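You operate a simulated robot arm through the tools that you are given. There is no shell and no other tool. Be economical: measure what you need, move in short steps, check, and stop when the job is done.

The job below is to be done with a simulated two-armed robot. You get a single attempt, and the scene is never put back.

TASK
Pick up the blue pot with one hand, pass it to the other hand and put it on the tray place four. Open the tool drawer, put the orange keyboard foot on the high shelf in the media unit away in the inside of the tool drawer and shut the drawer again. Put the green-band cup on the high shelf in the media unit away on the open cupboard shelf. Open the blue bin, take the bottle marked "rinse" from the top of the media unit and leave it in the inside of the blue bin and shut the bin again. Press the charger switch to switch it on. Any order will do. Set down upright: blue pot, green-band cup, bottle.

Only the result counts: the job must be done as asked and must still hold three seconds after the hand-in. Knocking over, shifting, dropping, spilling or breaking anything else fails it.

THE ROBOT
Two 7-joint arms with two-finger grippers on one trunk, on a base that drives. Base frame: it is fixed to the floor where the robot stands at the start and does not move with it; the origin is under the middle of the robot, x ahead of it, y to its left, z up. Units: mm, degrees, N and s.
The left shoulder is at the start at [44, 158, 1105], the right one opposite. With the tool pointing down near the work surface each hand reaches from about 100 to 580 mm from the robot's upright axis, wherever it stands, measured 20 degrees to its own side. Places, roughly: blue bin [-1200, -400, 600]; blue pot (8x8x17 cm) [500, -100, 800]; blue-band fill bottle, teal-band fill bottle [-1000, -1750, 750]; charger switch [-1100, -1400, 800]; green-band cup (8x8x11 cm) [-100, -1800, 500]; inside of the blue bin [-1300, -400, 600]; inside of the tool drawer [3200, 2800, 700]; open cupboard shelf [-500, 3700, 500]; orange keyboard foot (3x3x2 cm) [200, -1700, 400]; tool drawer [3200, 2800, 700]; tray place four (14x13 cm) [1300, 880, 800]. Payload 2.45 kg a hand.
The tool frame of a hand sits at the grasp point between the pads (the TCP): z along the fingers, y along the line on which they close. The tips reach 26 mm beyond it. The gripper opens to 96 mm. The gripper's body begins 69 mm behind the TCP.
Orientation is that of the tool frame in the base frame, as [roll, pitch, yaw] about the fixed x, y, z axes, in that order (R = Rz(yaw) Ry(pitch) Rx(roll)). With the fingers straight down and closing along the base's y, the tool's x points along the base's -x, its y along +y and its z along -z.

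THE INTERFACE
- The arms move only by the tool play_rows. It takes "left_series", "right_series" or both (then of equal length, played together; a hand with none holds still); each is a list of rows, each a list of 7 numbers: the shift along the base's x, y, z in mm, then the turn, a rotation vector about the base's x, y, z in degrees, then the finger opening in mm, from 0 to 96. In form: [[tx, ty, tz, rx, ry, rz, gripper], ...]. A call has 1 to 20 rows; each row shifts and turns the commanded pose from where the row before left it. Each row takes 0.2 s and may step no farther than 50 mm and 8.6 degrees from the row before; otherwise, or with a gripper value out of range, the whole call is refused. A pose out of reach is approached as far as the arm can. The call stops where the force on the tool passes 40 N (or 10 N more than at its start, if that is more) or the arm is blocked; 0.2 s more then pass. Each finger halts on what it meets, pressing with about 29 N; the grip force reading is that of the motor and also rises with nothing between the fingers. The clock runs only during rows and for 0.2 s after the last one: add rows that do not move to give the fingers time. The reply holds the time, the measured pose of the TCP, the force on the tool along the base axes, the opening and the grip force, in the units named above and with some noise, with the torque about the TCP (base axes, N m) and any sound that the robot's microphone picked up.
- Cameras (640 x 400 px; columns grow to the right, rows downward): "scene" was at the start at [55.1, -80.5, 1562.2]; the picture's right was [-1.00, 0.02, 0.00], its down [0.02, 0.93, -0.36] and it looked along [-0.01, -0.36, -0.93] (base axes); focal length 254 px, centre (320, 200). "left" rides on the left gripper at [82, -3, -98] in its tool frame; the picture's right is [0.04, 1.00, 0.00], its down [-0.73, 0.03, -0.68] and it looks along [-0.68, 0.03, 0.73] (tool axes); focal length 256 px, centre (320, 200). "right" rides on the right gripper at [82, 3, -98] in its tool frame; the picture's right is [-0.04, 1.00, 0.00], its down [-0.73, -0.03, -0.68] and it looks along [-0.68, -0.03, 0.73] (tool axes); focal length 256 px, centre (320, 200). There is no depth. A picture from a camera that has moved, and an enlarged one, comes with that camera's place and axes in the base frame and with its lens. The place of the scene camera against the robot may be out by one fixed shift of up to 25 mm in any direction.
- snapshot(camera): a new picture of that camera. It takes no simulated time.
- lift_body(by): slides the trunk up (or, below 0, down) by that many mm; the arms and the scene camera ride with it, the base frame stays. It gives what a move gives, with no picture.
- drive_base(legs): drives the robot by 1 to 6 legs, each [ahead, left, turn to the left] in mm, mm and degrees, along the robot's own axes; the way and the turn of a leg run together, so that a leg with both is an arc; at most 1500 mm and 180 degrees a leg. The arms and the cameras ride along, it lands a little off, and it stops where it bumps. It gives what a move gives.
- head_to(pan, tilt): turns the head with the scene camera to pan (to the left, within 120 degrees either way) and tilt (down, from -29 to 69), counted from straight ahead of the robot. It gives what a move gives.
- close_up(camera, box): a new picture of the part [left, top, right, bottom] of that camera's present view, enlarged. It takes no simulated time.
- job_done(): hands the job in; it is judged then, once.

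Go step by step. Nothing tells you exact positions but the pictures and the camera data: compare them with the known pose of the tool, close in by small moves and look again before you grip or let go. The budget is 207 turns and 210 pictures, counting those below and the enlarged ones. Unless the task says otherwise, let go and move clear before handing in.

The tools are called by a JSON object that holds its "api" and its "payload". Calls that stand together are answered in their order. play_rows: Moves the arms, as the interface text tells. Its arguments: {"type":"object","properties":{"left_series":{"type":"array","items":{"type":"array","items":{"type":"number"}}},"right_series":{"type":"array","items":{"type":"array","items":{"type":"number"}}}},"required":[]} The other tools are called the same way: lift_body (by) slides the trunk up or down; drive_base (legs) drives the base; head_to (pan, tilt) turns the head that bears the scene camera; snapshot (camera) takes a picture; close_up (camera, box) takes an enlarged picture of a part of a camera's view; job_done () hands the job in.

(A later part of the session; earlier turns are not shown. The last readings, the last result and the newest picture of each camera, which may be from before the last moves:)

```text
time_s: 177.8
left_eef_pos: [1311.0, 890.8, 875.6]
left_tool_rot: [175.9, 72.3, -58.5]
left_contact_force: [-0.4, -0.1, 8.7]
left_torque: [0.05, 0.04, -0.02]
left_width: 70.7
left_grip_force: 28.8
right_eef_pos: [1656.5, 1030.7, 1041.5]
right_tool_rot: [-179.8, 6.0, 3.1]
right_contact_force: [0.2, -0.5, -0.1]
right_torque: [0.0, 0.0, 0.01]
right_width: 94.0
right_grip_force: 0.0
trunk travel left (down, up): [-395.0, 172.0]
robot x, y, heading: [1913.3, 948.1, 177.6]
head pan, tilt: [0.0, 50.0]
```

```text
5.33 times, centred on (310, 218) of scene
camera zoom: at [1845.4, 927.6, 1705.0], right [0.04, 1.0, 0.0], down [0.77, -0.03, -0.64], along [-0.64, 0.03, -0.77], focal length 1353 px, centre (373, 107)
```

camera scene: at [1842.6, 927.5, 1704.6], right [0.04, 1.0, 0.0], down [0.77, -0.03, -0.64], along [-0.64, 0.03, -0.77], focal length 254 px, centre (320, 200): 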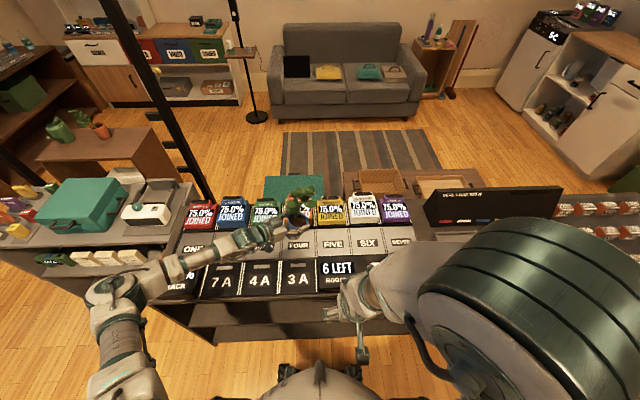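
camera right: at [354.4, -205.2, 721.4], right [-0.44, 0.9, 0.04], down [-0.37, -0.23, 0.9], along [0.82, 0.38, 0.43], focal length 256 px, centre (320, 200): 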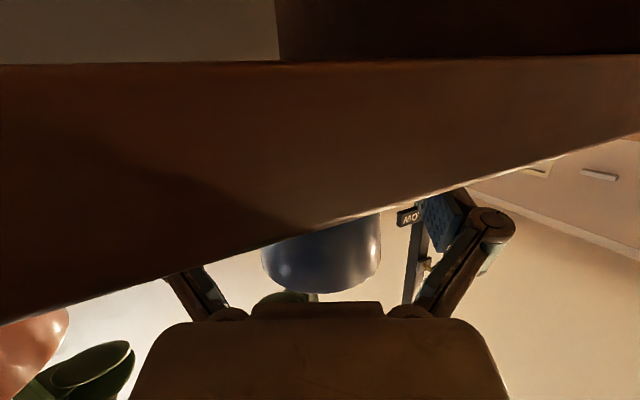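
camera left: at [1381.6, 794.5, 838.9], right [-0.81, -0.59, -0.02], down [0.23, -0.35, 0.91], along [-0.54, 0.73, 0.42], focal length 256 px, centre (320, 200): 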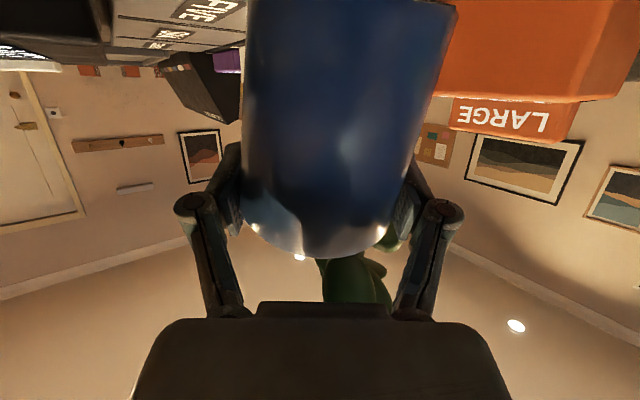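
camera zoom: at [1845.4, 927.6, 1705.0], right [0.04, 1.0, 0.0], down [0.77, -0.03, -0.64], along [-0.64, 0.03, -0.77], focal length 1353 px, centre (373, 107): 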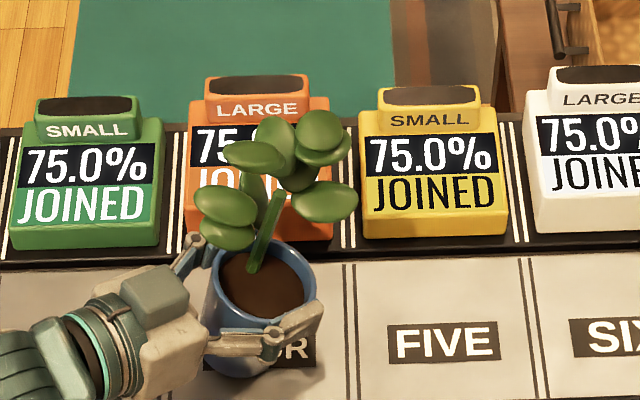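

The pot leans ~20° toward the far side. With its edge on the tray I draw the hand back slightly so the pot pivots upright.

{"api": "play_rows", "payload": {"left_series": [[2.2, -3.1, -1, 0, 0, 0, 50], [2.2, -3.1, -1, 0, 0, 0, 50], [2.2, -3.1, -1, 0, 0, 0, 50], [2.2, -3.1, -1, 0, 0, 0, 50], [0, 0, 0, 0, 0, 0, 50]]}}

{"api": "close_up", "payload": {"camera": "scene", "box": [250, 180, 370, 255]}}

```text
time_s: 179.0
left_eef_pos: [1320.1, 879.9, 870.7]
left_tool_rot: [176.2, 72.1, -58.3]
left_contact_force: [-5.5, 3.8, 12.2]
left_torque: [0.56, 0.38, 0.07]
left_width: 70.6
left_grip_force: 29.5
right_eef_pos: [1655.4, 1032.0, 1040.8]
right_tool_rot: [-179.8, 6.0, 3.1]
right_contact_force: [-0.4, 0.5, -0.1]
right_torque: [-0.01, 0.02, 0.05]
right_width: 94.1
right_grip_force: 0.1
trunk travel left (down, up): [-395.0, 172.0]
robot x, y, heading: [1913.3, 947.9, 177.9]
head pan, tilt: [0.0, 50.0]
```

```text
5.33 times, centred on (310, 218) of scene
camera zoom: at [1845.6, 929.6, 1704.9], right [0.04, 1.0, 0.0], down [0.77, -0.03, -0.64], along [-0.64, 0.03, -0.77], focal length 1353 px, centre (373, 107)
```

zoom: 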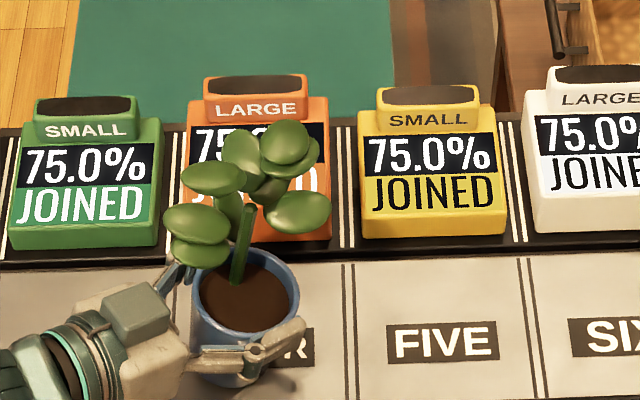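

It pivots as intended. Continue a little more.

{"api": "play_rows", "payload": {"left_series": [[2.2, -3.1, -0.5, 0, 0, 0, 50], [2.2, -3.1, -0.5, 0, 0, 0, 50], [2.2, -3.1, 0, 0, 0, 0, 50], [0, 0, 0, 0, 0, 0, 50]]}}

{"api": "close_up", "payload": {"camera": "scene", "box": [250, 180, 370, 255]}}

```text
time_s: 180.0
left_eef_pos: [1326.4, 871.3, 868.8]
left_tool_rot: [176.2, 72.1, -58.0]
left_contact_force: [-2.3, 3.7, 9.6]
left_torque: [0.57, 0.26, 0.01]
left_width: 70.9
left_grip_force: 29.4
right_eef_pos: [1656.1, 1032.3, 1042.4]
right_tool_rot: [-179.7, 6.0, 3.0]
right_contact_force: [-0.6, 0.3, -0.3]
right_torque: [-0.01, -0.01, 0.01]
right_width: 93.8
right_grip_force: 0.0
trunk travel left (down, up): [-395.0, 172.0]
robot x, y, heading: [1907.7, 941.9, 177.6]
head pan, tilt: [0.0, 50.0]
```

```text
5.33 times, centred on (310, 218) of scene
camera zoom: at [1845.4, 929.6, 1704.8], right [0.04, 1.0, 0.0], down [0.77, -0.03, -0.64], along [-0.64, 0.03, -0.77], focal length 1353 px, centre (373, 107)
```

zoom: 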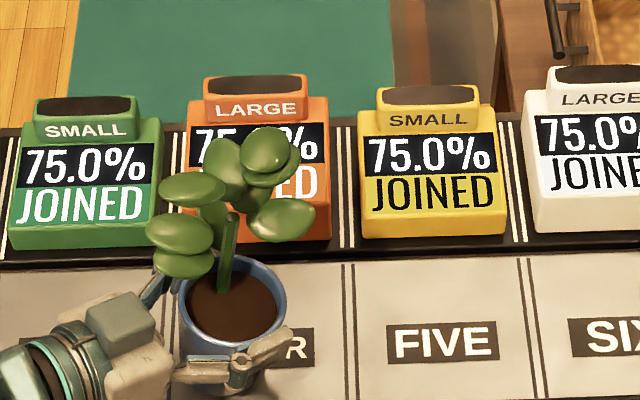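

The pot is nearly upright but has slid toward the tile's near-left corner. I lift 8 mm, move it 34 mm toward the centre and set down again.

{"api": "play_rows", "payload": {"left_series": [[0, 0, 6, 0, 0, 0, 50], [0, 0, 5, 0, 0, 0, 50], [-7, 9, 0, 0, 0, 0, 50], [-7, 9, 0, 0, 0, 0, 50], [-7, 8, 0, 0, 0, 0, 50], [0, 0, 0, 0, 0, 0, 50]]}}

{"api": "close_up", "payload": {"camera": "scene", "box": [250, 180, 370, 255]}}

```text
time_s: 181.4
left_eef_pos: [1304.4, 894.8, 878.4]
left_tool_rot: [176.3, 72.0, -58.1]
left_contact_force: [0.2, 0.7, -5.7]
left_torque: [0.04, 0.01, 0.05]
left_width: 70.8
left_grip_force: 29.4
right_eef_pos: [1655.9, 1030.7, 1041.2]
right_tool_rot: [-179.8, 6.1, 3.2]
right_contact_force: [-0.3, -0.5, -0.5]
right_torque: [0.04, -0.03, 0.02]
right_width: 94.1
right_grip_force: 0.1
trunk travel left (down, up): [-395.0, 172.0]
robot x, y, heading: [1909.8, 946.0, 177.5]
head pan, tilt: [0.0, 50.0]
```

```text
5.33 times, centred on (310, 218) of scene
camera zoom: at [1842.6, 928.0, 1704.6], right [0.04, 1.0, 0.0], down [0.77, -0.03, -0.64], along [-0.64, 0.03, -0.77], focal length 1353 px, centre (373, 107)
```

zoom: 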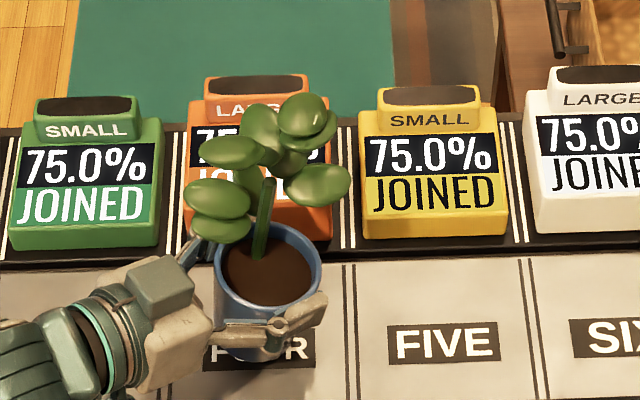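

Well centred now. Lower to contact and then open slowly.

{"api": "play_rows", "payload": {"left_series": [[0, 0, -4, 0, 0, 0, 50], [0, 0, -3, 0, 0, 0, 50], [0, 0, -2, 0, 0, 0, 50], [0, 0, 0, 0, 0, 0, 50]]}}

```text
time_s: 182.4
left_eef_pos: [1305.5, 894.7, 869.8]
left_tool_rot: [176.4, 72.0, -57.9]
left_contact_force: [0.3, 0.2, -4.9]
left_torque: [0.05, 0.01, -0.04]
left_width: 70.6
left_grip_force: 28.8
right_eef_pos: [1655.0, 1031.3, 1040.7]
right_tool_rot: [-179.8, 6.0, 3.1]
right_contact_force: [-0.2, 0.4, -0.4]
right_torque: [0.02, -0.01, -0.01]
right_width: 94.1
right_grip_force: 0.1
trunk travel left (down, up): [-395.0, 172.0]
robot x, y, heading: [1912.0, 948.8, 177.4]
head pan, tilt: [0.0, 50.0]
```

{"api": "play_rows", "payload": {"left_series": [[0, 0, -2, 0, 0, 0, 50], [0, 0, -2, 0, 0, 0, 50], [0, 0, 0, 0, 0, 0, 50]]}}

{"api": "close_up", "payload": {"camera": "scene", "box": [250, 180, 370, 255]}}

```text
time_s: 183.2
left_eef_pos: [1305.7, 894.7, 867.9]
left_tool_rot: [176.1, 72.2, -58.5]
left_contact_force: [-0.2, -0.6, 5.2]
left_torque: [0.11, 0.04, 0.03]
left_width: 70.9
left_grip_force: 29.0
right_eef_pos: [1655.6, 1030.7, 1042.1]
right_tool_rot: [-179.8, 5.9, 3.0]
right_contact_force: [0.1, 0.7, -0.4]
right_torque: [-0.01, -0.03, 0.02]
right_width: 94.0
right_grip_force: 0.1
trunk travel left (down, up): [-395.0, 172.0]
robot x, y, heading: [1911.9, 943.5, 177.5]
head pan, tilt: [0.0, 50.0]
```

```text
5.33 times, centred on (310, 218) of scene
camera zoom: at [1844.7, 927.5, 1704.9], right [0.04, 1.0, 0.0], down [0.77, -0.03, -0.64], along [-0.64, 0.03, -0.77], focal length 1353 px, centre (373, 107)
```

zoom: 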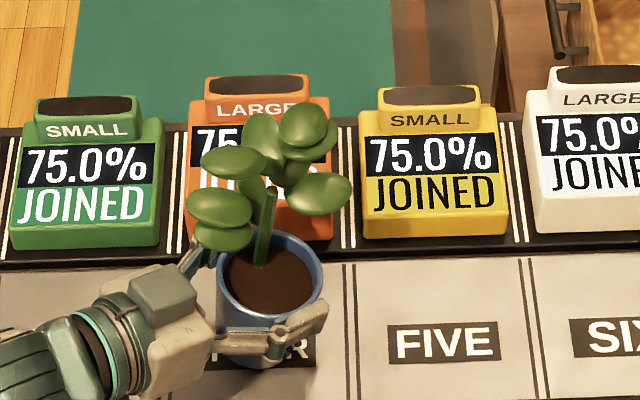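

Contact made; release gently.

{"api": "play_rows", "payload": {"left_series": [[1.5, -2.3, 0, 0, 0, 0, 50], [1.5, -2.3, 0, 0, 0, 0, 50], [0, 0, 0, 0, 0, 0, 72], [0, 0, 0, 0, 0, 0, 76], [0, 0, 0, 0, 0, 0, 82], [0, 0, 0, 0, 0, 0, 90], [0, 0, 0, 0, 0, 0, 96], [0, 0, 0, 0, 0, 0, 96]]}}

{"api": "close_up", "payload": {"camera": "scene", "box": [250, 180, 370, 255]}}

```text
time_s: 185.0
left_eef_pos: [1308.4, 890.6, 865.7]
left_tool_rot: [176.3, 72.0, -58.1]
left_contact_force: [-0.2, 0.6, 0.1]
left_torque: [0.01, 0.02, -0.03]
left_width: 96.1
left_grip_force: 0.0
right_eef_pos: [1657.3, 1030.8, 1041.4]
right_tool_rot: [-179.9, 6.0, 3.1]
right_contact_force: [-0.1, -0.3, 0.3]
right_torque: [-0.02, 0.01, 0.01]
right_width: 94.1
right_grip_force: 0.0
trunk travel left (down, up): [-395.0, 172.0]
robot x, y, heading: [1912.9, 946.9, 177.5]
head pan, tilt: [0.0, 50.0]
```

```text
5.33 times, centred on (310, 218) of scene
camera zoom: at [1843.5, 928.1, 1704.7], right [0.04, 1.0, 0.0], down [0.77, -0.03, -0.64], along [-0.64, 0.03, -0.77], focal length 1353 px, centre (373, 107)
```

zoom: 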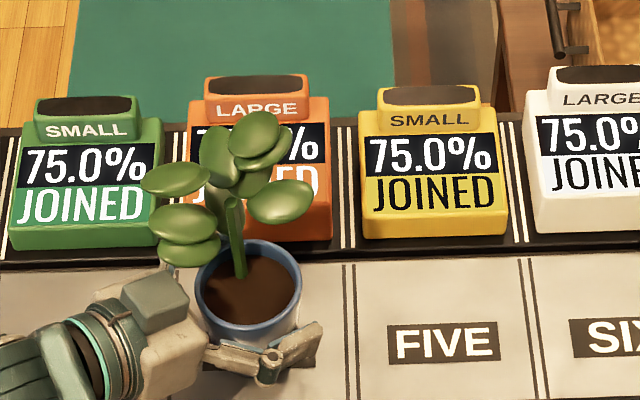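

Pot stands upright on FOUR. Withdraw the left hand straight back along its axis.

{"api": "play_rows", "payload": {"left_series": [[5, -7, 1, 0, 0, 0, 96], [5, -7, 1, 0, 0, 0, 96], [6.4, -8.8, 3.6, 0, 0, 0, 96], [6.4, -8.8, 3.6, 0, 0, 0, 96], [6.4, -8.8, 3.6, 0, 0, 0, 96], [6.4, -8.8, 3.6, 0, 0, 0, 96], [6.4, -8.8, 3.6, 0, 0, 0, 96], [6.4, -8.8, 3.6, 0, 0, 0, 96], [6.4, -8.8, 3.6, 0, 0, 0, 96], [0, 0, 30, 0, 0, 0, 96], [0, 0, 40, 0, 0, 0, 96], [0, 0, 40, 0, 0, 0, 96], [0, 0, 40, 0, 0, 0, 96], [0, 0, 40, 0, 0, 0, 96]]}}

{"api": "close_up", "payload": {"camera": "scene", "box": [200, 150, 400, 275]}}

```text
time_s: 188.0
left_eef_pos: [1366.3, 814.7, 1084.7]
left_tool_rot: [176.4, 72.1, -57.8]
left_contact_force: [0.2, 1.0, -0.9]
left_torque: [-0.01, 0.03, 0.01]
left_width: 96.0
left_grip_force: 0.2
right_eef_pos: [1655.6, 1030.9, 1041.3]
right_tool_rot: [-179.8, 6.1, 3.2]
right_contact_force: [0.5, -0.6, -0.3]
right_torque: [0.03, 0.02, -0.01]
right_width: 93.8
right_grip_force: 0.0
trunk travel left (down, up): [-395.0, 172.0]
robot x, y, heading: [1909.7, 946.9, 177.5]
head pan, tilt: [0.0, 50.0]
```

```text
3.20 times, centred on (300, 212) of scene
camera zoom: at [1845.2, 927.7, 1704.8], right [0.04, 1.0, 0.0], down [0.77, -0.03, -0.64], along [-0.64, 0.03, -0.77], focal length 812 px, centre (384, 160)
```

zoom: 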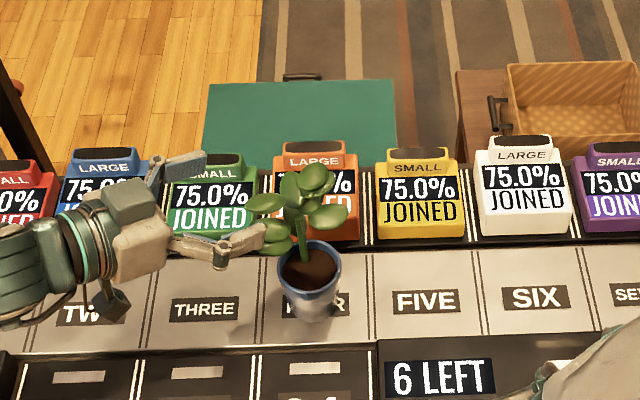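

Pot task done: upright on FOUR, nothing else disturbed. I now return both arms to compact tool-down poses for driving.

{"api": "play_rows", "payload": {"left_series": [[10, -8, 2, -6.5, -4.7, 0, 60], [10, -8, 2, -6.5, -4.7, 0, 60], [10, -8, 2, -6.5, -4.7, 0, 60], [10, -8, 2, -6.5, -4.7, 0, 60], [10, -8, 2, -6.5, -4.7, 0, 60], [10, -8, 2, -6.5, -4.7, 0, 60], [10, -8, 2, -6.5, -4.7, 0, 60], [10, -8, 2, -6.5, -4.7, 0, 60], [10, -8, 2, -6.5, -4.7, 0, 60], [0, 0, 0, 0, 0, 0, 60]], "right_series": [[-25, 0, 5, 0, 0, 0, 60], [-25, 0, 5, 0, 0, 0, 60], [-25, 0, 5, 0, 0, 0, 60], [-25, 0, 5, 0, 0, 0, 60], [-25, 0, 5, 0, 0, 0, 60], [-25, 20, 5, 0, 0, 0, 60], [0, 40, 0, 0, 0, 0, 60], [0, 40, 0, 0, 0, 0, 60], [0, 40, 0, 0, 0, 0, 60], [0, 40, 0, 0, 0, 0, 60]]}}

{"api": "snapshot", "payload": {"camera": "scene"}}

```text
time_s: 190.2
left_eef_pos: [1367.4, 836.1, 1065.6]
left_tool_rot: [179.8, 54.6, -55.5]
left_contact_force: [0.2, 0.8, 0.0]
left_torque: [0.0, 0.0, -0.02]
left_width: 59.8
left_grip_force: 0.1
left hand out of reach, approached as far as the arm can: row 2, 3, 4, 5, 6, 7, 8, 9
right_eef_pos: [1657.2, 1029.9, 1042.6]
right_tool_rot: [-179.8, 5.8, 3.2]
right_contact_force: [-0.1, 0.5, -0.7]
right_torque: [0.0, 0.02, -0.02]
right_width: 60.1
right_grip_force: 0.1
right hand out of reach, approached as far as the arm can: row 1, 2, 3, 4, 5, 6, 7, 8, 9, 10
trunk travel left (down, up): [-395.0, 172.0]
robot x, y, heading: [1906.8, 950.4, 177.5]
head pan, tilt: [0.0, 50.0]
```

```text
119 pictures are left
camera scene: at [1843.5, 927.3, 1704.7], right [0.04, 1.0, 0.0], down [0.77, -0.03, -0.64], along [-0.64, 0.03, -0.77], focal length 254 px, centre (320, 200)
```

scene: 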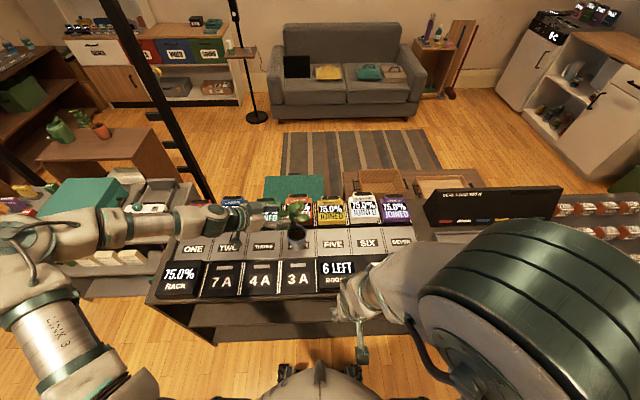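

Both arms are at limits when retracting. I try raising both, with the right going up first and left continuing the nose-down turn without retreating.

{"api": "play_rows", "payload": {"left_series": [[-4, -5, 15, -6.5, -4.7, 0, 60], [-4, -5, 15, -6.5, -4.7, 0, 60], [-4, -5, 15, -6.5, -4.7, 0, 60], [-4, -5, 15, -6.5, -4.7, 0, 60], [-4, -5, 15, -6.5, -4.7, 0, 60], [0, -5, 0, -6.5, -4.7, 0, 60], [0, -5, 0, 0, 0, 0, 60], [0, 0, 0, 0, 0, 0, 60]], "right_series": [[0, 0, 25, 0, 0, 0, 60], [0, 0, 25, 0, 0, 0, 60], [0, 0, 25, 0, 0, 0, 60], [0, 0, 25, 0, 0, 0, 60], [0, 0, 25, 0, 0, 0, 60], [0, 0, 25, 0, 0, 0, 60], [0, 0, 25, 0, 0, 0, 60], [0, 0, 25, 0, 0, 0, 60]]}}

{"api": "snapshot", "payload": {"camera": "scene"}}

```text
time_s: 192.0
left_eef_pos: [1360.9, 851.6, 1057.7]
left_tool_rot: [-179.9, 52.3, -55.4]
left_contact_force: [-1.0, 0.6, 0.3]
left_torque: [-0.02, 0.02, 0.0]
left_width: 59.9
left_grip_force: 0.1
left hand out of reach, approached as far as the arm can: row 1, 2, 3, 4, 5, 6
right_eef_pos: [1655.9, 1030.9, 1041.2]
right_tool_rot: [-179.7, 5.9, 3.2]
right_contact_force: [0.7, 1.1, 0.7]
right_torque: [-0.01, 0.02, 0.0]
right_width: 60.1
right_grip_force: 0.1
right hand out of reach, approached as far as the arm can: row 1, 2, 3, 4, 5, 6, 7, 8
trunk travel left (down, up): [-395.0, 172.0]
robot x, y, heading: [1907.3, 946.7, 177.5]
head pan, tilt: [0.0, 50.0]
```

```text
118 pictures are left
camera scene: at [1843.8, 927.6, 1704.7], right [0.04, 1.0, 0.0], down [0.77, -0.03, -0.64], along [-0.64, 0.03, -0.77], focal length 254 px, centre (320, 200)
```

scene: 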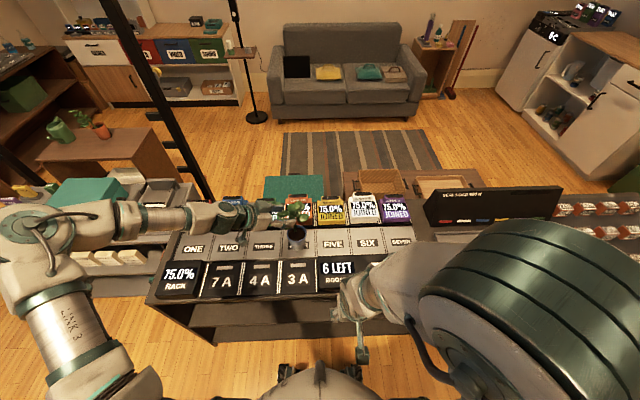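

Those directions don't help. I put the left back into its good carry pose (level, higher) and try twisting the right to free it.

{"api": "play_rows", "payload": {"left_series": [[0, -5, 20, 6.5, 4.7, 0, 60], [0, -5, 20, 6.5, 4.7, 0, 60], [0, -5, 20, 6.5, 4.7, 0, 60], [0, -5, 20, 5, 3.6, 0, 60], [0, 0, 20, 0, 0, 0, 60], [0, 0, 20, 0, 0, 0, 60], [0, 0, 20, 0, 0, 0, 60], [0, 0, 20, 0, 0, 0, 60]], "right_series": [[0, 0, 0, 0, 0, 8, 60], [0, 0, 0, 0, 0, 8, 60], [0, 0, 0, 0, 0, 8, 60], [0, 0, 0, 0, 0, 8, 60], [-10, 0, 0, 0, 0, 0, 60], [-10, 0, 0, 0, 0, 0, 60], [-10, 0, 0, 0, 0, 0, 60], [-10, 0, 0, 0, 0, 0, 60]]}}

{"api": "snapshot", "payload": {"camera": "scene"}}

```text
time_s: 193.8
left_eef_pos: [1360.8, 832.3, 1217.8]
left_tool_rot: [175.7, 82.3, -59.5]
left_contact_force: [0.4, 0.6, -0.1]
left_torque: [0.01, 0.0, 0.01]
left_width: 60.1
left_grip_force: 0.0
right_eef_pos: [1635.8, 1005.1, 1044.1]
right_tool_rot: [-179.8, 6.1, 35.1]
right_contact_force: [0.3, 0.3, 0.3]
right_torque: [-0.04, 0.02, 0.02]
right_width: 60.0
right_grip_force: 0.1
right hand out of reach, approached as far as the arm can: row 2, 4, 5, 6, 7, 8
trunk travel left (down, up): [-395.0, 172.0]
robot x, y, heading: [1910.7, 944.1, 177.8]
head pan, tilt: [0.0, 50.0]
```

```text
117 pictures are left
camera scene: at [1844.3, 927.1, 1704.7], right [0.04, 1.0, 0.0], down [0.77, -0.03, -0.64], along [-0.64, 0.03, -0.77], focal length 254 px, centre (320, 200)
```

scene: 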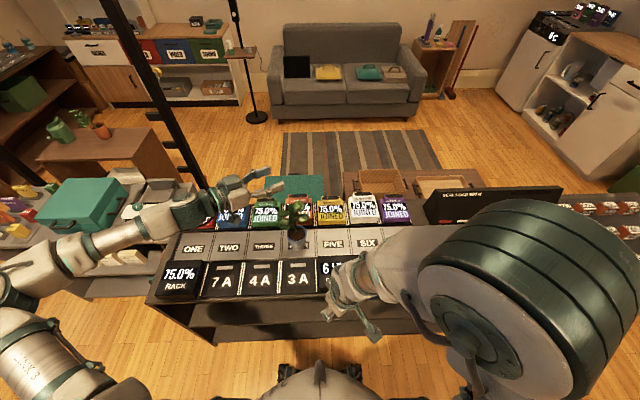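

The twist freed it somewhat. I reverse the right arm's earlier route: yaw, then nose-up while extending forward, over the console at height.

{"api": "play_rows", "payload": {"right_series": [[0, 0, 5, 0, 0, 7.5, 60], [0, 0, 5, 0, 0, 7.5, 60], [0, 0, 5, 0, 0, 7.5, 60], [-27, 4, 8, -6.8, 4.3, 0, 60], [-27, 4, 8, -6.8, 4.3, 0, 60], [-27, 4, 8, -6.8, 4.3, 0, 60], [-27, 4, 8, -6.8, 4.3, 0, 60], [-27, 4, 8, -6.8, 4.3, 0, 60], [-27, 4, 8, -6.8, 4.3, 0, 60], [-27, 4, 8, -6.8, 4.3, 0, 60], [-27, 4, 8, -6.8, 4.3, 0, 60], [-27, 4, 8, -6.8, 4.3, 0, 60]]}}

{"api": "snapshot", "payload": {"camera": "scene"}}

```text
time_s: 196.4
left_eef_pos: [1359.8, 835.3, 1217.8]
left_tool_rot: [175.5, 82.2, -59.5]
left_contact_force: [0.0, -1.6, -0.6]
left_torque: [0.04, -0.01, -0.01]
left_width: 59.9
left_grip_force: 0.1
right_eef_pos: [1417.4, 998.3, 1133.5]
right_tool_rot: [-180.0, 78.6, 57.7]
right_contact_force: [0.3, 0.0, 0.3]
right_torque: [-0.04, 0.02, 0.0]
right_width: 60.1
right_grip_force: 0.1
right hand out of reach, approached as far as the arm can: row 3, 4, 5, 6
trunk travel left (down, up): [-395.0, 172.0]
robot x, y, heading: [1910.8, 946.3, 177.7]
head pan, tilt: [0.0, 50.0]
```

```text
116 pictures are left
camera scene: at [1841.5, 931.6, 1704.6], right [0.04, 1.0, 0.0], down [0.77, -0.03, -0.64], along [-0.64, 0.03, -0.77], focal length 254 px, centre (320, 200)
```

scene: 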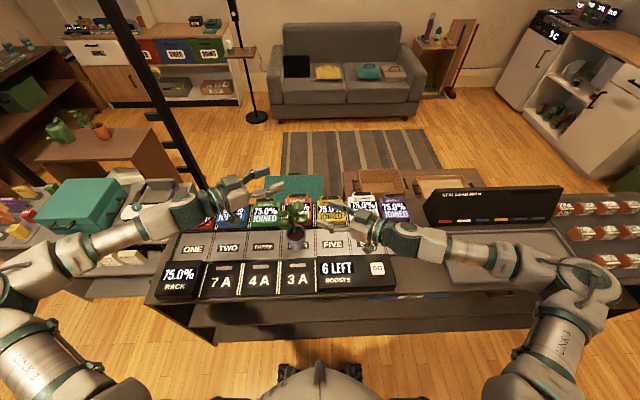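

Both arms are now in symmetric good postures. I drive back around the console end to the media-unit side.

{"api": "drive_base", "payload": {"legs": [[0, -1450, 0], [0, -600, 2], [1450, 0, 0], [500, 0, 0], [0, 0, 90]]}}

{"api": "drive_base", "payload": {"legs": [[1450, 0, 0], [1400, 0, 0]]}}

{"api": "head_to", "payload": {"pan": 0, "tilt": 35}}

{"api": "snapshot", "payload": {"camera": "scene"}}

```text
time_s: 219.9
left_eef_pos: [132.2, 2486.3, 1217.6]
left_tool_rot: [175.4, 82.2, 31.1]
left_contact_force: [0.5, -0.3, -0.5]
left_torque: [-0.01, 0.03, 0.01]
left_width: 60.2
left_grip_force: 0.1
right_eef_pos: [-30.9, 2542.6, 1133.5]
right_tool_rot: [179.6, 78.5, 148.1]
right_contact_force: [-1.1, 0.9, 1.0]
right_torque: [0.0, 0.03, -0.04]
right_width: 59.7
right_grip_force: 0.0
trunk travel left (down, up): [-395.0, 172.0]
robot x, y, heading: [12.6, 3034.6, -91.2]
head pan, tilt: [0.0, 50.0]
```

```text
time_s: 233.6
left_eef_pos: [181.1, -322.1, 1219.4]
left_tool_rot: [174.4, 82.3, 33.6]
left_contact_force: [0.7, -0.2, -0.3]
left_torque: [0.02, 0.03, -0.01]
left_width: 59.9
left_grip_force: 0.0
right_eef_pos: [14.4, -275.5, 1135.0]
right_tool_rot: [-179.7, 78.5, 152.3]
right_contact_force: [-0.1, 1.5, -0.5]
right_torque: [-0.01, 0.0, -0.03]
right_width: 59.9
right_grip_force: 0.1
trunk travel left (down, up): [-395.0, 172.0]
robot x, y, heading: [27.8, 215.6, -88.1]
head pan, tilt: [0.0, 50.0]
```

```text
time_s: 234.4
left_eef_pos: [179.9, -319.3, 1221.4]
left_tool_rot: [173.4, 82.4, 32.6]
left_contact_force: [-0.8, -0.6, 0.6]
left_torque: [-0.02, -0.01, 0.03]
left_width: 59.9
left_grip_force: 0.0
right_eef_pos: [13.2, -272.6, 1135.5]
right_tool_rot: [-179.1, 78.6, 152.9]
right_contact_force: [-1.2, -0.3, -0.4]
right_torque: [0.02, 0.01, -0.02]
right_width: 60.0
right_grip_force: 0.0
trunk travel left (down, up): [-395.0, 172.0]
robot x, y, heading: [22.0, 214.9, -88.3]
head pan, tilt: [0.0, 35.0]
```

```text
115 pictures are left
camera scene: at [37.2, 107.4, 1726.3], right [-1.0, -0.03, 0.0], down [-0.02, 0.58, -0.82], along [0.03, -0.82, -0.58], focal length 254 px, centre (320, 200)
```

scene: 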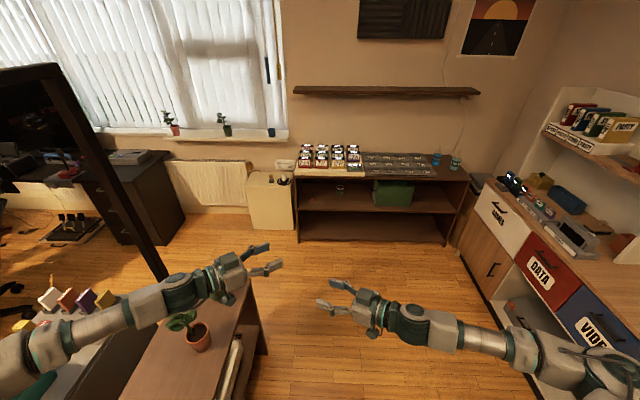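

I see the media unit ahead: foot/cup on its upper shelf, two bottles at the top right. I shift right away from the gate post, then approach.

{"api": "drive_base", "payload": {"legs": [[0, -200, -2], [850, 0, 0]]}}

{"api": "head_to", "payload": {"pan": -10, "tilt": 45}}

{"api": "snapshot", "payload": {"camera": "scene"}}

{"api": "close_up", "payload": {"camera": "scene", "box": [380, 60, 540, 160]}}

```text
time_s: 240.1
left_eef_pos: [-38.0, -1186.6, 1221.9]
left_tool_rot: [172.8, 82.4, 30.6]
left_contact_force: [0.4, -0.2, -0.3]
left_torque: [0.02, 0.01, 0.01]
left_width: 60.0
left_grip_force: 0.2
right_eef_pos: [-201.5, -1136.9, 1135.8]
right_tool_rot: [-179.5, 78.8, 150.8]
right_contact_force: [0.7, -0.6, 0.2]
right_torque: [0.01, -0.01, -0.03]
right_width: 60.0
right_grip_force: 0.0
trunk travel left (down, up): [-395.0, 172.0]
robot x, y, heading: [-171.7, -648.5, -89.7]
head pan, tilt: [0.0, 35.0]
```

```text
time_s: 240.8
left_eef_pos: [-44.2, -1184.9, 1223.2]
left_tool_rot: [171.9, 82.2, 29.4]
left_contact_force: [0.2, -0.1, -0.7]
left_torque: [0.0, -0.01, 0.0]
left_width: 60.1
left_grip_force: 0.0
right_eef_pos: [-208.6, -1133.9, 1137.5]
right_tool_rot: [-179.5, 78.9, 150.9]
right_contact_force: [-0.4, 0.1, 0.4]
right_torque: [0.01, 0.0, 0.01]
right_width: 60.1
right_grip_force: 0.0
trunk travel left (down, up): [-395.0, 172.0]
robot x, y, heading: [-171.9, -647.0, -89.4]
head pan, tilt: [-10.0, 45.0]
```

```text
114 pictures are left
camera scene: at [-199.0, -749.2, 1711.3], right [-0.99, 0.17, -0.01], down [0.13, 0.7, -0.7], along [-0.11, -0.69, -0.71], focal length 254 px, centre (320, 200)
```

scene: 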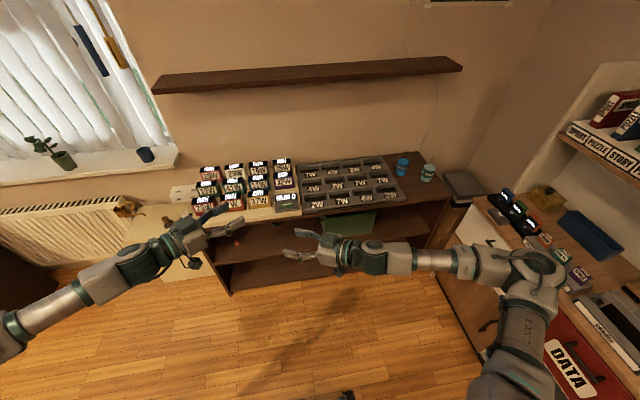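

```text
4.00 times, centred on (460, 110) of scene
camera zoom: at [-199.0, -749.2, 1711.3], right [-0.99, 0.17, -0.01], down [0.13, 0.7, -0.7], along [-0.11, -0.69, -0.71], focal length 1015 px, centre (-240, 560)
```

zoom: 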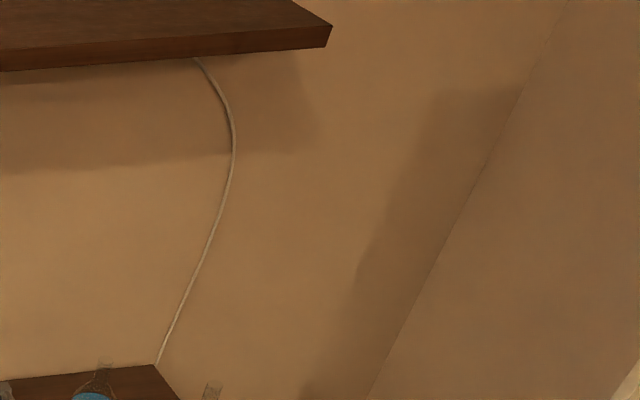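

Zoom in on the bottles and the corner area.

{"api": "close_up", "payload": {"camera": "scene", "box": [380, 145, 476, 205]}}

{"api": "close_up", "payload": {"camera": "scene", "box": [450, 155, 640, 275]}}

{"api": "close_up", "payload": {"camera": "scene", "box": [190, 200, 440, 300]}}

```text
6.67 times, centred on (428, 175) of scene
camera zoom: at [-199.0, -749.2, 1711.3], right [-0.99, 0.17, -0.01], down [0.13, 0.7, -0.7], along [-0.11, -0.69, -0.71], focal length 1691 px, centre (-400, 367)
```

zoom: 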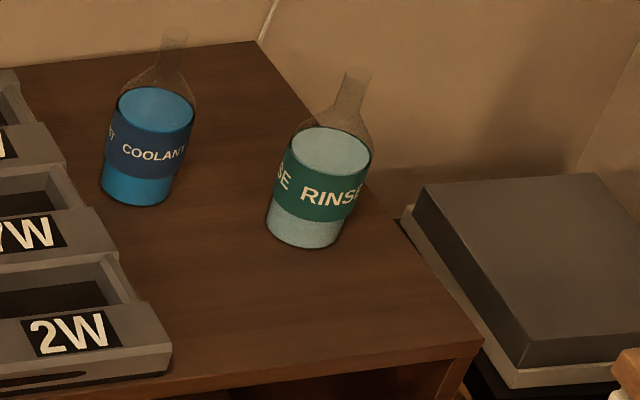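

```text
3.33 times, centred on (545, 215) of scene
camera zoom: at [-199.0, -749.2, 1711.3], right [-0.99, 0.17, -0.01], down [0.13, 0.7, -0.7], along [-0.11, -0.69, -0.71], focal length 846 px, centre (-430, 150)
```

zoom: 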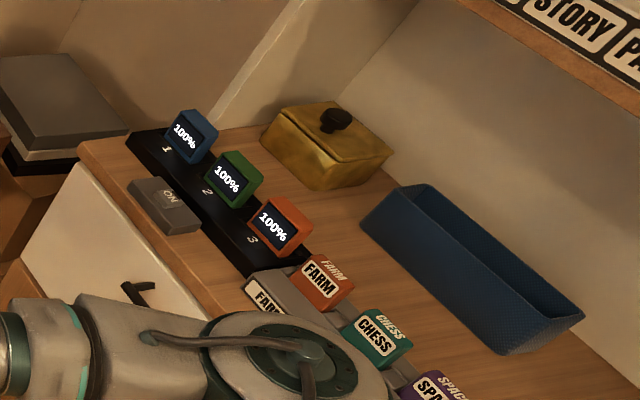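

```text
2.56 times, centred on (315, 250) of scene
camera zoom: at [-199.0, -749.2, 1711.3], right [-0.99, 0.17, -0.01], down [0.13, 0.7, -0.7], along [-0.11, -0.69, -0.71], focal length 649 px, centre (333, 72)
```

zoom: 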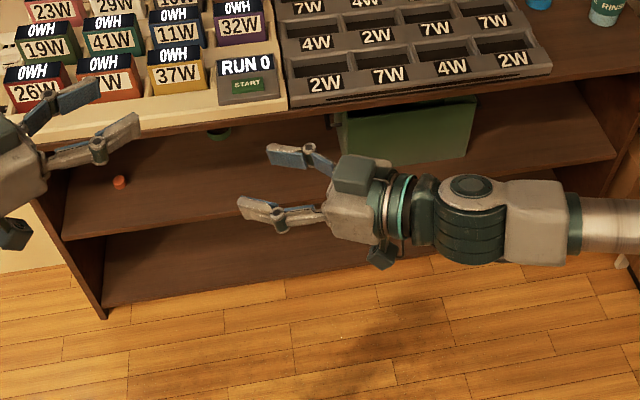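

RINSE is the teal bottle (≈(-1019,-1763), neck top ≈885), and the charger switch is the grey block marked ON. First I bring the right arm to tool-down with elbow out.

{"api": "play_rows", "payload": {"right_series": [[-20, -19, 0, 0, 0, -8.5, 60], [-20, -19, 0, 0, 0, -8.5, 60], [-20, -19, 0, 0, 0, -8.5, 60], [-20, -19, 0, 0, 0, -8.5, 60], [-20, -19, 0, 0, 0, -8.5, 60], [-20, -19, 0, 0, 0, -8.5, 60], [-20, -19, 0, 0, 0, -8.5, 60], [-4, 4, -10, 8, 0, 0, 60], [-4, 4, -10, 8, 0, 0, 60], [-4, 4, -10, 8, 0, 0, 60], [-4, 4, -10, 8, 0, 0, 60], [-4, 4, -10, 8, 0, 0, 60], [-4, 4, -10, 8, 0, 0, 60], [-4, 4, -10, 8, 0, 0, 60], [-4, 4, -10, 8, 0, 0, 60], [-4, 4, -10, 8, 0, 0, 60], [0, 0, 0, 6, 0, 0, 60]]}}

{"api": "snapshot", "payload": {"camera": "scene"}}

```text
time_s: 244.4
left_eef_pos: [-35.4, -1184.1, 1222.1]
left_tool_rot: [173.1, 82.5, 30.5]
left_contact_force: [0.2, 0.3, 0.1]
left_torque: [-0.01, -0.03, 0.06]
left_width: 60.0
left_grip_force: 0.0
right_eef_pos: [-432.1, -1196.8, 1038.4]
right_tool_rot: [167.0, 2.2, 92.4]
right_contact_force: [-1.4, 0.1, -0.3]
right_torque: [0.0, -0.05, -0.01]
right_width: 59.9
right_grip_force: 0.1
right hand out of reach, approached as far as the arm can: row 5, 6, 7
trunk travel left (down, up): [-395.0, 172.0]
robot x, y, heading: [-172.1, -649.3, -89.8]
head pan, tilt: [-10.0, 45.0]
```

```text
109 pictures are left
camera scene: at [-187.0, -750.4, 1711.4], right [-0.99, 0.17, 0.0], down [0.12, 0.7, -0.7], along [-0.12, -0.69, -0.71], focal length 254 px, centre (320, 200)
```

scene: 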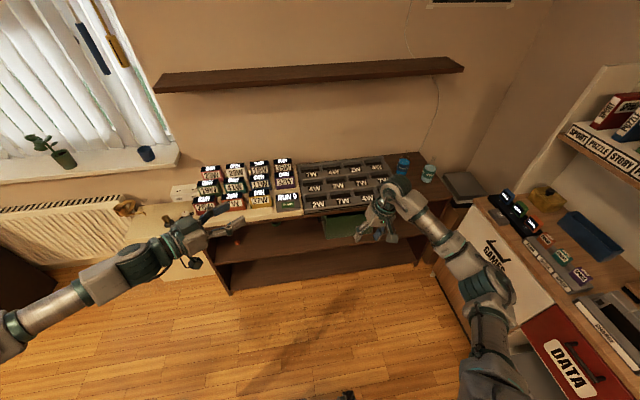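

Right arm is in a good elbow-out tool-down posture. I straighten its tilt and retract it a bit, then move beside the sideboard to face it.

{"api": "play_rows", "payload": {"right_series": [[-5, 20, 0, 0, 6.5, 0, 20], [-5, 20, 0, 0, 6.5, 0, 20], [-5, 20, 0, 0, 0, 0, 20], [-5, 20, 0, 0, 0, 0, 20], [-5, 20, 0, 0, 0, 0, 20], [-5, 20, 0, 0, 0, 0, 20], [-5, 20, 0, 0, 0, 0, 10], [-5, 20, 0, 0, 0, 0, 0]]}}

{"api": "drive_base", "payload": {"legs": [[250, -480, 0], [0, 0, -90]]}}

{"api": "head_to", "payload": {"pan": 25, "tilt": 45}}

{"api": "snapshot", "payload": {"camera": "scene"}}

```text
time_s: 246.2
left_eef_pos: [-32.0, -1183.5, 1222.0]
left_tool_rot: [173.1, 82.7, 30.5]
left_contact_force: [-0.4, 0.5, 0.5]
left_torque: [0.02, -0.01, 0.04]
left_width: 59.8
left_grip_force: 0.0
right_eef_pos: [-467.7, -1035.2, 1039.2]
right_tool_rot: [-180.0, 1.7, 92.9]
right_contact_force: [-0.1, -0.1, -0.2]
right_torque: [0.0, -0.03, 0.03]
right_width: 0.3
right_grip_force: 28.5
trunk travel left (down, up): [-395.0, 172.0]
robot x, y, heading: [-171.8, -648.9, -89.7]
head pan, tilt: [-10.0, 45.0]
```

```text
time_s: 253.2
left_eef_pos: [-1177.4, -1058.0, 1220.5]
left_tool_rot: [175.7, 83.1, -56.3]
left_contact_force: [-0.7, -1.5, -0.7]
left_torque: [0.01, -0.03, -0.06]
left_width: 59.6
left_grip_force: 0.0
right_eef_pos: [-1030.2, -620.5, 1041.5]
right_tool_rot: [-179.4, 1.7, 3.4]
right_contact_force: [-0.8, -0.8, -1.3]
right_torque: [0.09, -0.02, 0.0]
right_width: 0.1
right_grip_force: 28.2
trunk travel left (down, up): [-395.0, 172.0]
robot x, y, heading: [-641.7, -903.8, -179.3]
head pan, tilt: [-10.0, 45.0]
```

```text
time_s: 254.2
left_eef_pos: [-1174.0, -1051.8, 1223.7]
left_tool_rot: [173.4, 82.9, -58.8]
left_contact_force: [-0.2, 0.3, -0.8]
left_torque: [-0.04, -0.01, 0.0]
left_width: 59.9
left_grip_force: 0.0
right_eef_pos: [-1029.1, -614.7, 1042.0]
right_tool_rot: [-179.7, 2.0, 3.4]
right_contact_force: [0.6, 0.5, 0.0]
right_torque: [0.03, -0.03, -0.01]
right_width: 0.0
right_grip_force: 28.9
trunk travel left (down, up): [-395.0, 172.0]
robot x, y, heading: [-644.4, -901.0, -179.5]
head pan, tilt: [25.0, 45.0]
```

```text
108 pictures are left
camera scene: at [-705.9, -964.0, 1711.5], right [-0.43, 0.9, 0.0], down [0.64, 0.31, -0.7], along [-0.64, -0.3, -0.71], focal length 254 px, centre (320, 200)
```

scene: 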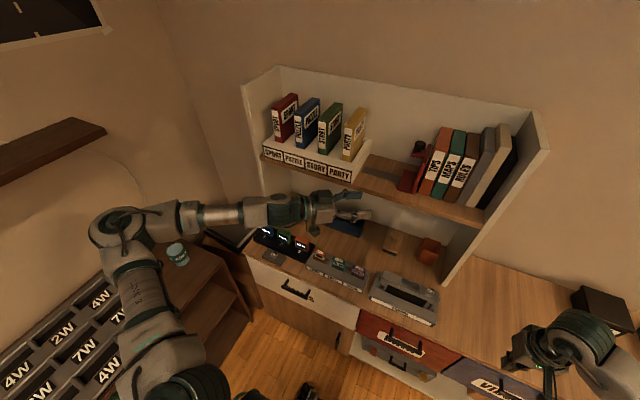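

The left hand is near the hutch shelf, so I back up 200 mm and convert the left arm to tool-down as well.

{"api": "drive_base", "payload": {"legs": [[-200, 0, 0]]}}

{"api": "play_rows", "payload": {"left_series": [[-13, -20, 0, 0, 0, 8, 60], [-13, -20, 0, 0, 0, 8, 60], [-13, -20, 0, 0, 0, 8, 60], [-13, -20, 0, 0, 0, 8, 60], [-13, -20, 0, 0, 0, 8, 60], [-13, -20, 0, 0, 0, 8, 60], [-13, -20, 0, 0, 0, 8, 60], [4, -4, -12, 0, -8, 0, 40], [4, -4, -12, 0, -8, 0, 20], [4, -4, -12, 0, -8, 0, 0], [4, -4, -12, 0, -8, 0, 0], [4, -4, -12, 0, -8, 0, 0], [4, -4, -12, 0, -8, 0, 0], [4, -4, -12, 0, -8, 0, 0], [4, -4, -12, 0, -8, 0, 0], [4, -4, -12, 0, -8, 0, 0], [4, 0, 0, 0, -8, 0, 0]]}}

{"api": "snapshot", "payload": {"camera": "scene"}}

```text
time_s: 255.8
left_eef_pos: [-978.5, -1050.7, 1223.8]
left_tool_rot: [174.1, 82.9, -58.1]
left_contact_force: [-0.6, -1.9, 0.7]
left_torque: [-0.03, 0.01, -0.01]
left_width: 59.9
left_grip_force: 0.1
right_eef_pos: [-829.4, -613.5, 1040.5]
right_tool_rot: [-179.7, 1.8, 3.2]
right_contact_force: [0.6, -0.5, -0.3]
right_torque: [-0.01, -0.04, -0.01]
right_width: 0.0
right_grip_force: 28.4
trunk travel left (down, up): [-395.0, 172.0]
robot x, y, heading: [-445.6, -899.6, -179.2]
head pan, tilt: [25.0, 45.0]
```

```text
time_s: 259.4
left_eef_pos: [-1016.2, -1261.4, 1114.4]
left_tool_rot: [176.1, 2.7, -0.6]
left_contact_force: [0.1, -0.1, -0.2]
left_torque: [-0.03, -0.04, 0.02]
left_width: 0.1
left_grip_force: 28.3
left hand out of reach, approached as far as the arm can: row 7
right_eef_pos: [-827.3, -608.9, 1041.8]
right_tool_rot: [-179.8, 2.0, 3.3]
right_contact_force: [1.1, 0.5, 0.1]
right_torque: [-0.03, -0.01, 0.0]
right_width: 0.1
right_grip_force: 28.4
trunk travel left (down, up): [-395.0, 172.0]
robot x, y, heading: [-444.6, -901.9, -179.4]
head pan, tilt: [25.0, 45.0]
```

```text
107 pictures are left
camera scene: at [-509.5, -955.2, 1711.5], right [-0.43, 0.9, 0.0], down [0.64, 0.3, -0.7], along [-0.64, -0.3, -0.71], focal length 254 px, centre (320, 200)
```

scene: 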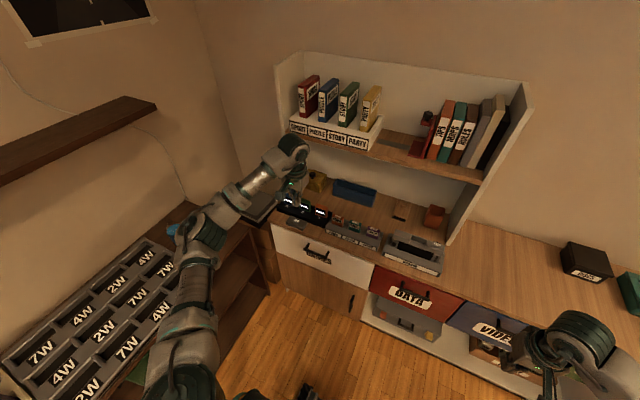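

Both arms are now tool-down. The left hand is near the charger area; I zoom in on the switch.

{"api": "close_up", "payload": {"camera": "scene", "box": [250, 180, 410, 280]}}

{"api": "snapshot", "payload": {"camera": "left"}}

```text
4.00 times, centred on (330, 230) of scene
camera zoom: at [-509.5, -955.2, 1711.5], right [-0.43, 0.9, 0.0], down [0.64, 0.3, -0.7], along [-0.64, -0.3, -0.71], focal length 1015 px, centre (280, 80)
```

zoom: 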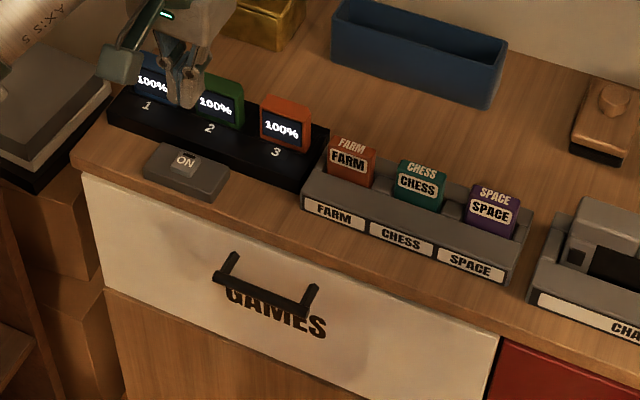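

```text
105 pictures are left
camera left: at [-930.8, -1253.0, 1209.1], right [0.03, -1.0, 0.07], down [-0.7, 0.02, 0.71], along [-0.71, -0.07, -0.7], focal length 256 px, centre (320, 200)
```

left: 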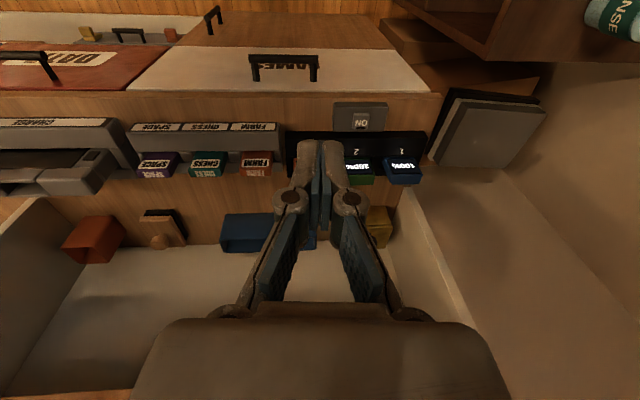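

Switch button is at about (-1148,-1356), z≈815. I pull the left hand back slightly, drive closer, and lower the trunk so the hand works below the hutch shelf.

{"api": "play_rows", "payload": {"left_series": [[12, -12, -5, 0, 0, 0, 0], [12, -12, -5, 0, 0, 0, 0], [12, -12, -5, 0, 0, 0, 0], [12, -12, -5, 0, 0, 0, 0], [12, -12, -5, 0, 0, 0, 0]]}}

{"api": "drive_base", "payload": {"legs": [[170, 0, 0]]}}

{"api": "lift_body", "payload": {"by": -120}}

{"api": "snapshot", "payload": {"camera": "left"}}

```text
time_s: 260.6
left_eef_pos: [-957.4, -1321.7, 1087.9]
left_tool_rot: [176.2, 2.9, -0.6]
left_contact_force: [0.4, 0.5, 0.2]
left_torque: [-0.01, 0.02, 0.0]
left_width: 0.0
left_grip_force: 28.3
right_eef_pos: [-825.3, -610.1, 1042.5]
right_tool_rot: [-179.8, 2.1, 3.2]
right_contact_force: [0.1, 0.1, 0.7]
right_torque: [-0.03, 0.02, -0.03]
right_width: 0.0
right_grip_force: 28.8
trunk travel left (down, up): [-395.0, 172.0]
robot x, y, heading: [-444.4, -903.5, -179.4]
head pan, tilt: [25.0, 45.0]
```

```text
time_s: 262.0
left_eef_pos: [-1122.8, -1323.6, 1088.2]
left_tool_rot: [176.2, 2.8, -0.6]
left_contact_force: [0.6, 0.4, 0.6]
left_torque: [-0.01, 0.0, -0.01]
left_width: 0.0
left_grip_force: 28.9
right_eef_pos: [-992.4, -612.7, 1042.5]
right_tool_rot: [-179.9, 2.1, 3.2]
right_contact_force: [-0.6, 0.2, 0.2]
right_torque: [-0.01, 0.0, -0.02]
right_width: 0.0
right_grip_force: 28.4
trunk travel left (down, up): [-395.0, 172.0]
robot x, y, heading: [-610.1, -899.1, -179.4]
head pan, tilt: [25.0, 45.0]
```

```text
time_s: 263.5
left_eef_pos: [-1121.1, -1324.2, 972.0]
left_tool_rot: [176.1, 3.1, -0.5]
left_contact_force: [-0.3, -0.4, 0.2]
left_torque: [-0.02, 0.0, 0.01]
left_width: 0.2
left_grip_force: 28.9
right_eef_pos: [-991.4, -612.3, 925.0]
right_tool_rot: [-179.8, 2.2, 3.3]
right_contact_force: [-0.2, 0.4, 0.6]
right_torque: [0.0, 0.02, -0.01]
right_width: 0.1
right_grip_force: 27.9
trunk travel left (down, up): [-275.0, 292.0]
robot x, y, heading: [-610.7, -899.4, -179.2]
head pan, tilt: [25.0, 45.0]
```

```text
104 pictures are left
camera left: at [-1034.3, -1315.5, 1065.7], right [0.04, -1.0, 0.07], down [-0.7, 0.02, 0.72], along [-0.72, -0.07, -0.69], focal length 256 px, centre (320, 200)
```

left: 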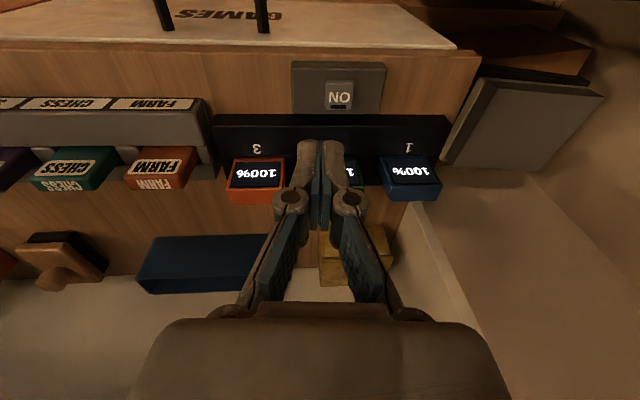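

Aligned estimate is consistent. I move above the button and descend to about 20 mm over it.

{"api": "play_rows", "payload": {"left_series": [[-8, -10, 0, 0, 0, 0, 0], [-8, -10, 0, 0, 0, 0, 0], [-7, -9, 0, 0, 0, 0, 0], [0, 0, -25, 0, 0, 0, 0], [0, 0, -25, 0, 0, 0, 0], [0, 0, -25, 0, 0, 0, 0], [0, 0, -25, 0, 0, 0, 0], [0, 0, -8, 0, 0, 0, 0], [0, 0, 0, 0, 0, 0, 0]]}}

{"api": "snapshot", "payload": {"camera": "left"}}

{"api": "close_up", "payload": {"camera": "scene", "box": [230, 160, 390, 260]}}

```text
time_s: 265.5
left_eef_pos: [-1143.8, -1353.5, 860.1]
left_tool_rot: [176.1, 3.0, -0.5]
left_contact_force: [-0.7, -0.6, 0.6]
left_torque: [0.0, 0.02, 0.0]
left_width: 0.0
left_grip_force: 28.3
right_eef_pos: [-992.8, -612.3, 923.7]
right_tool_rot: [-179.7, 2.2, 3.3]
right_contact_force: [0.7, -0.6, 0.2]
right_torque: [0.0, -0.02, 0.01]
right_width: 0.2
right_grip_force: 28.6
trunk travel left (down, up): [-275.0, 292.0]
robot x, y, heading: [-606.4, -900.4, -179.2]
head pan, tilt: [25.0, 45.0]
```

```text
103 pictures are left
camera left: at [-1057.9, -1344.6, 955.4], right [0.03, -1.0, 0.07], down [-0.7, 0.02, 0.72], along [-0.72, -0.07, -0.69], focal length 256 px, centre (320, 200)
```

left: 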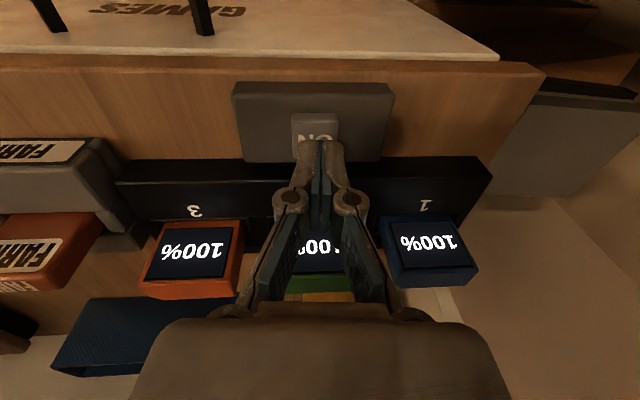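

```text
4.00 times, centred on (310, 210) of scene
camera zoom: at [-725.1, -959.0, 1590.9], right [-0.43, 0.9, 0.0], down [0.64, 0.31, -0.7], along [-0.64, -0.31, -0.71], focal length 1015 px, centre (360, 160)
```

zoom: 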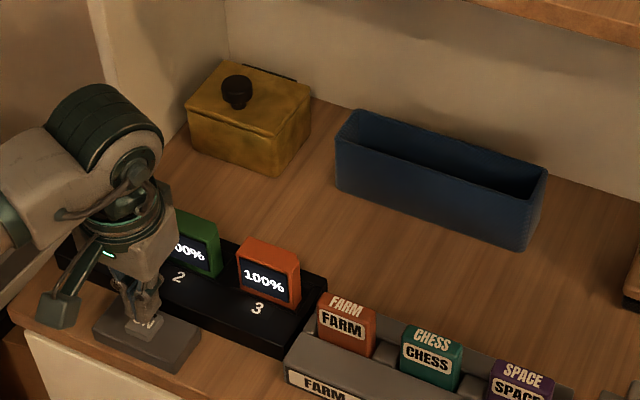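

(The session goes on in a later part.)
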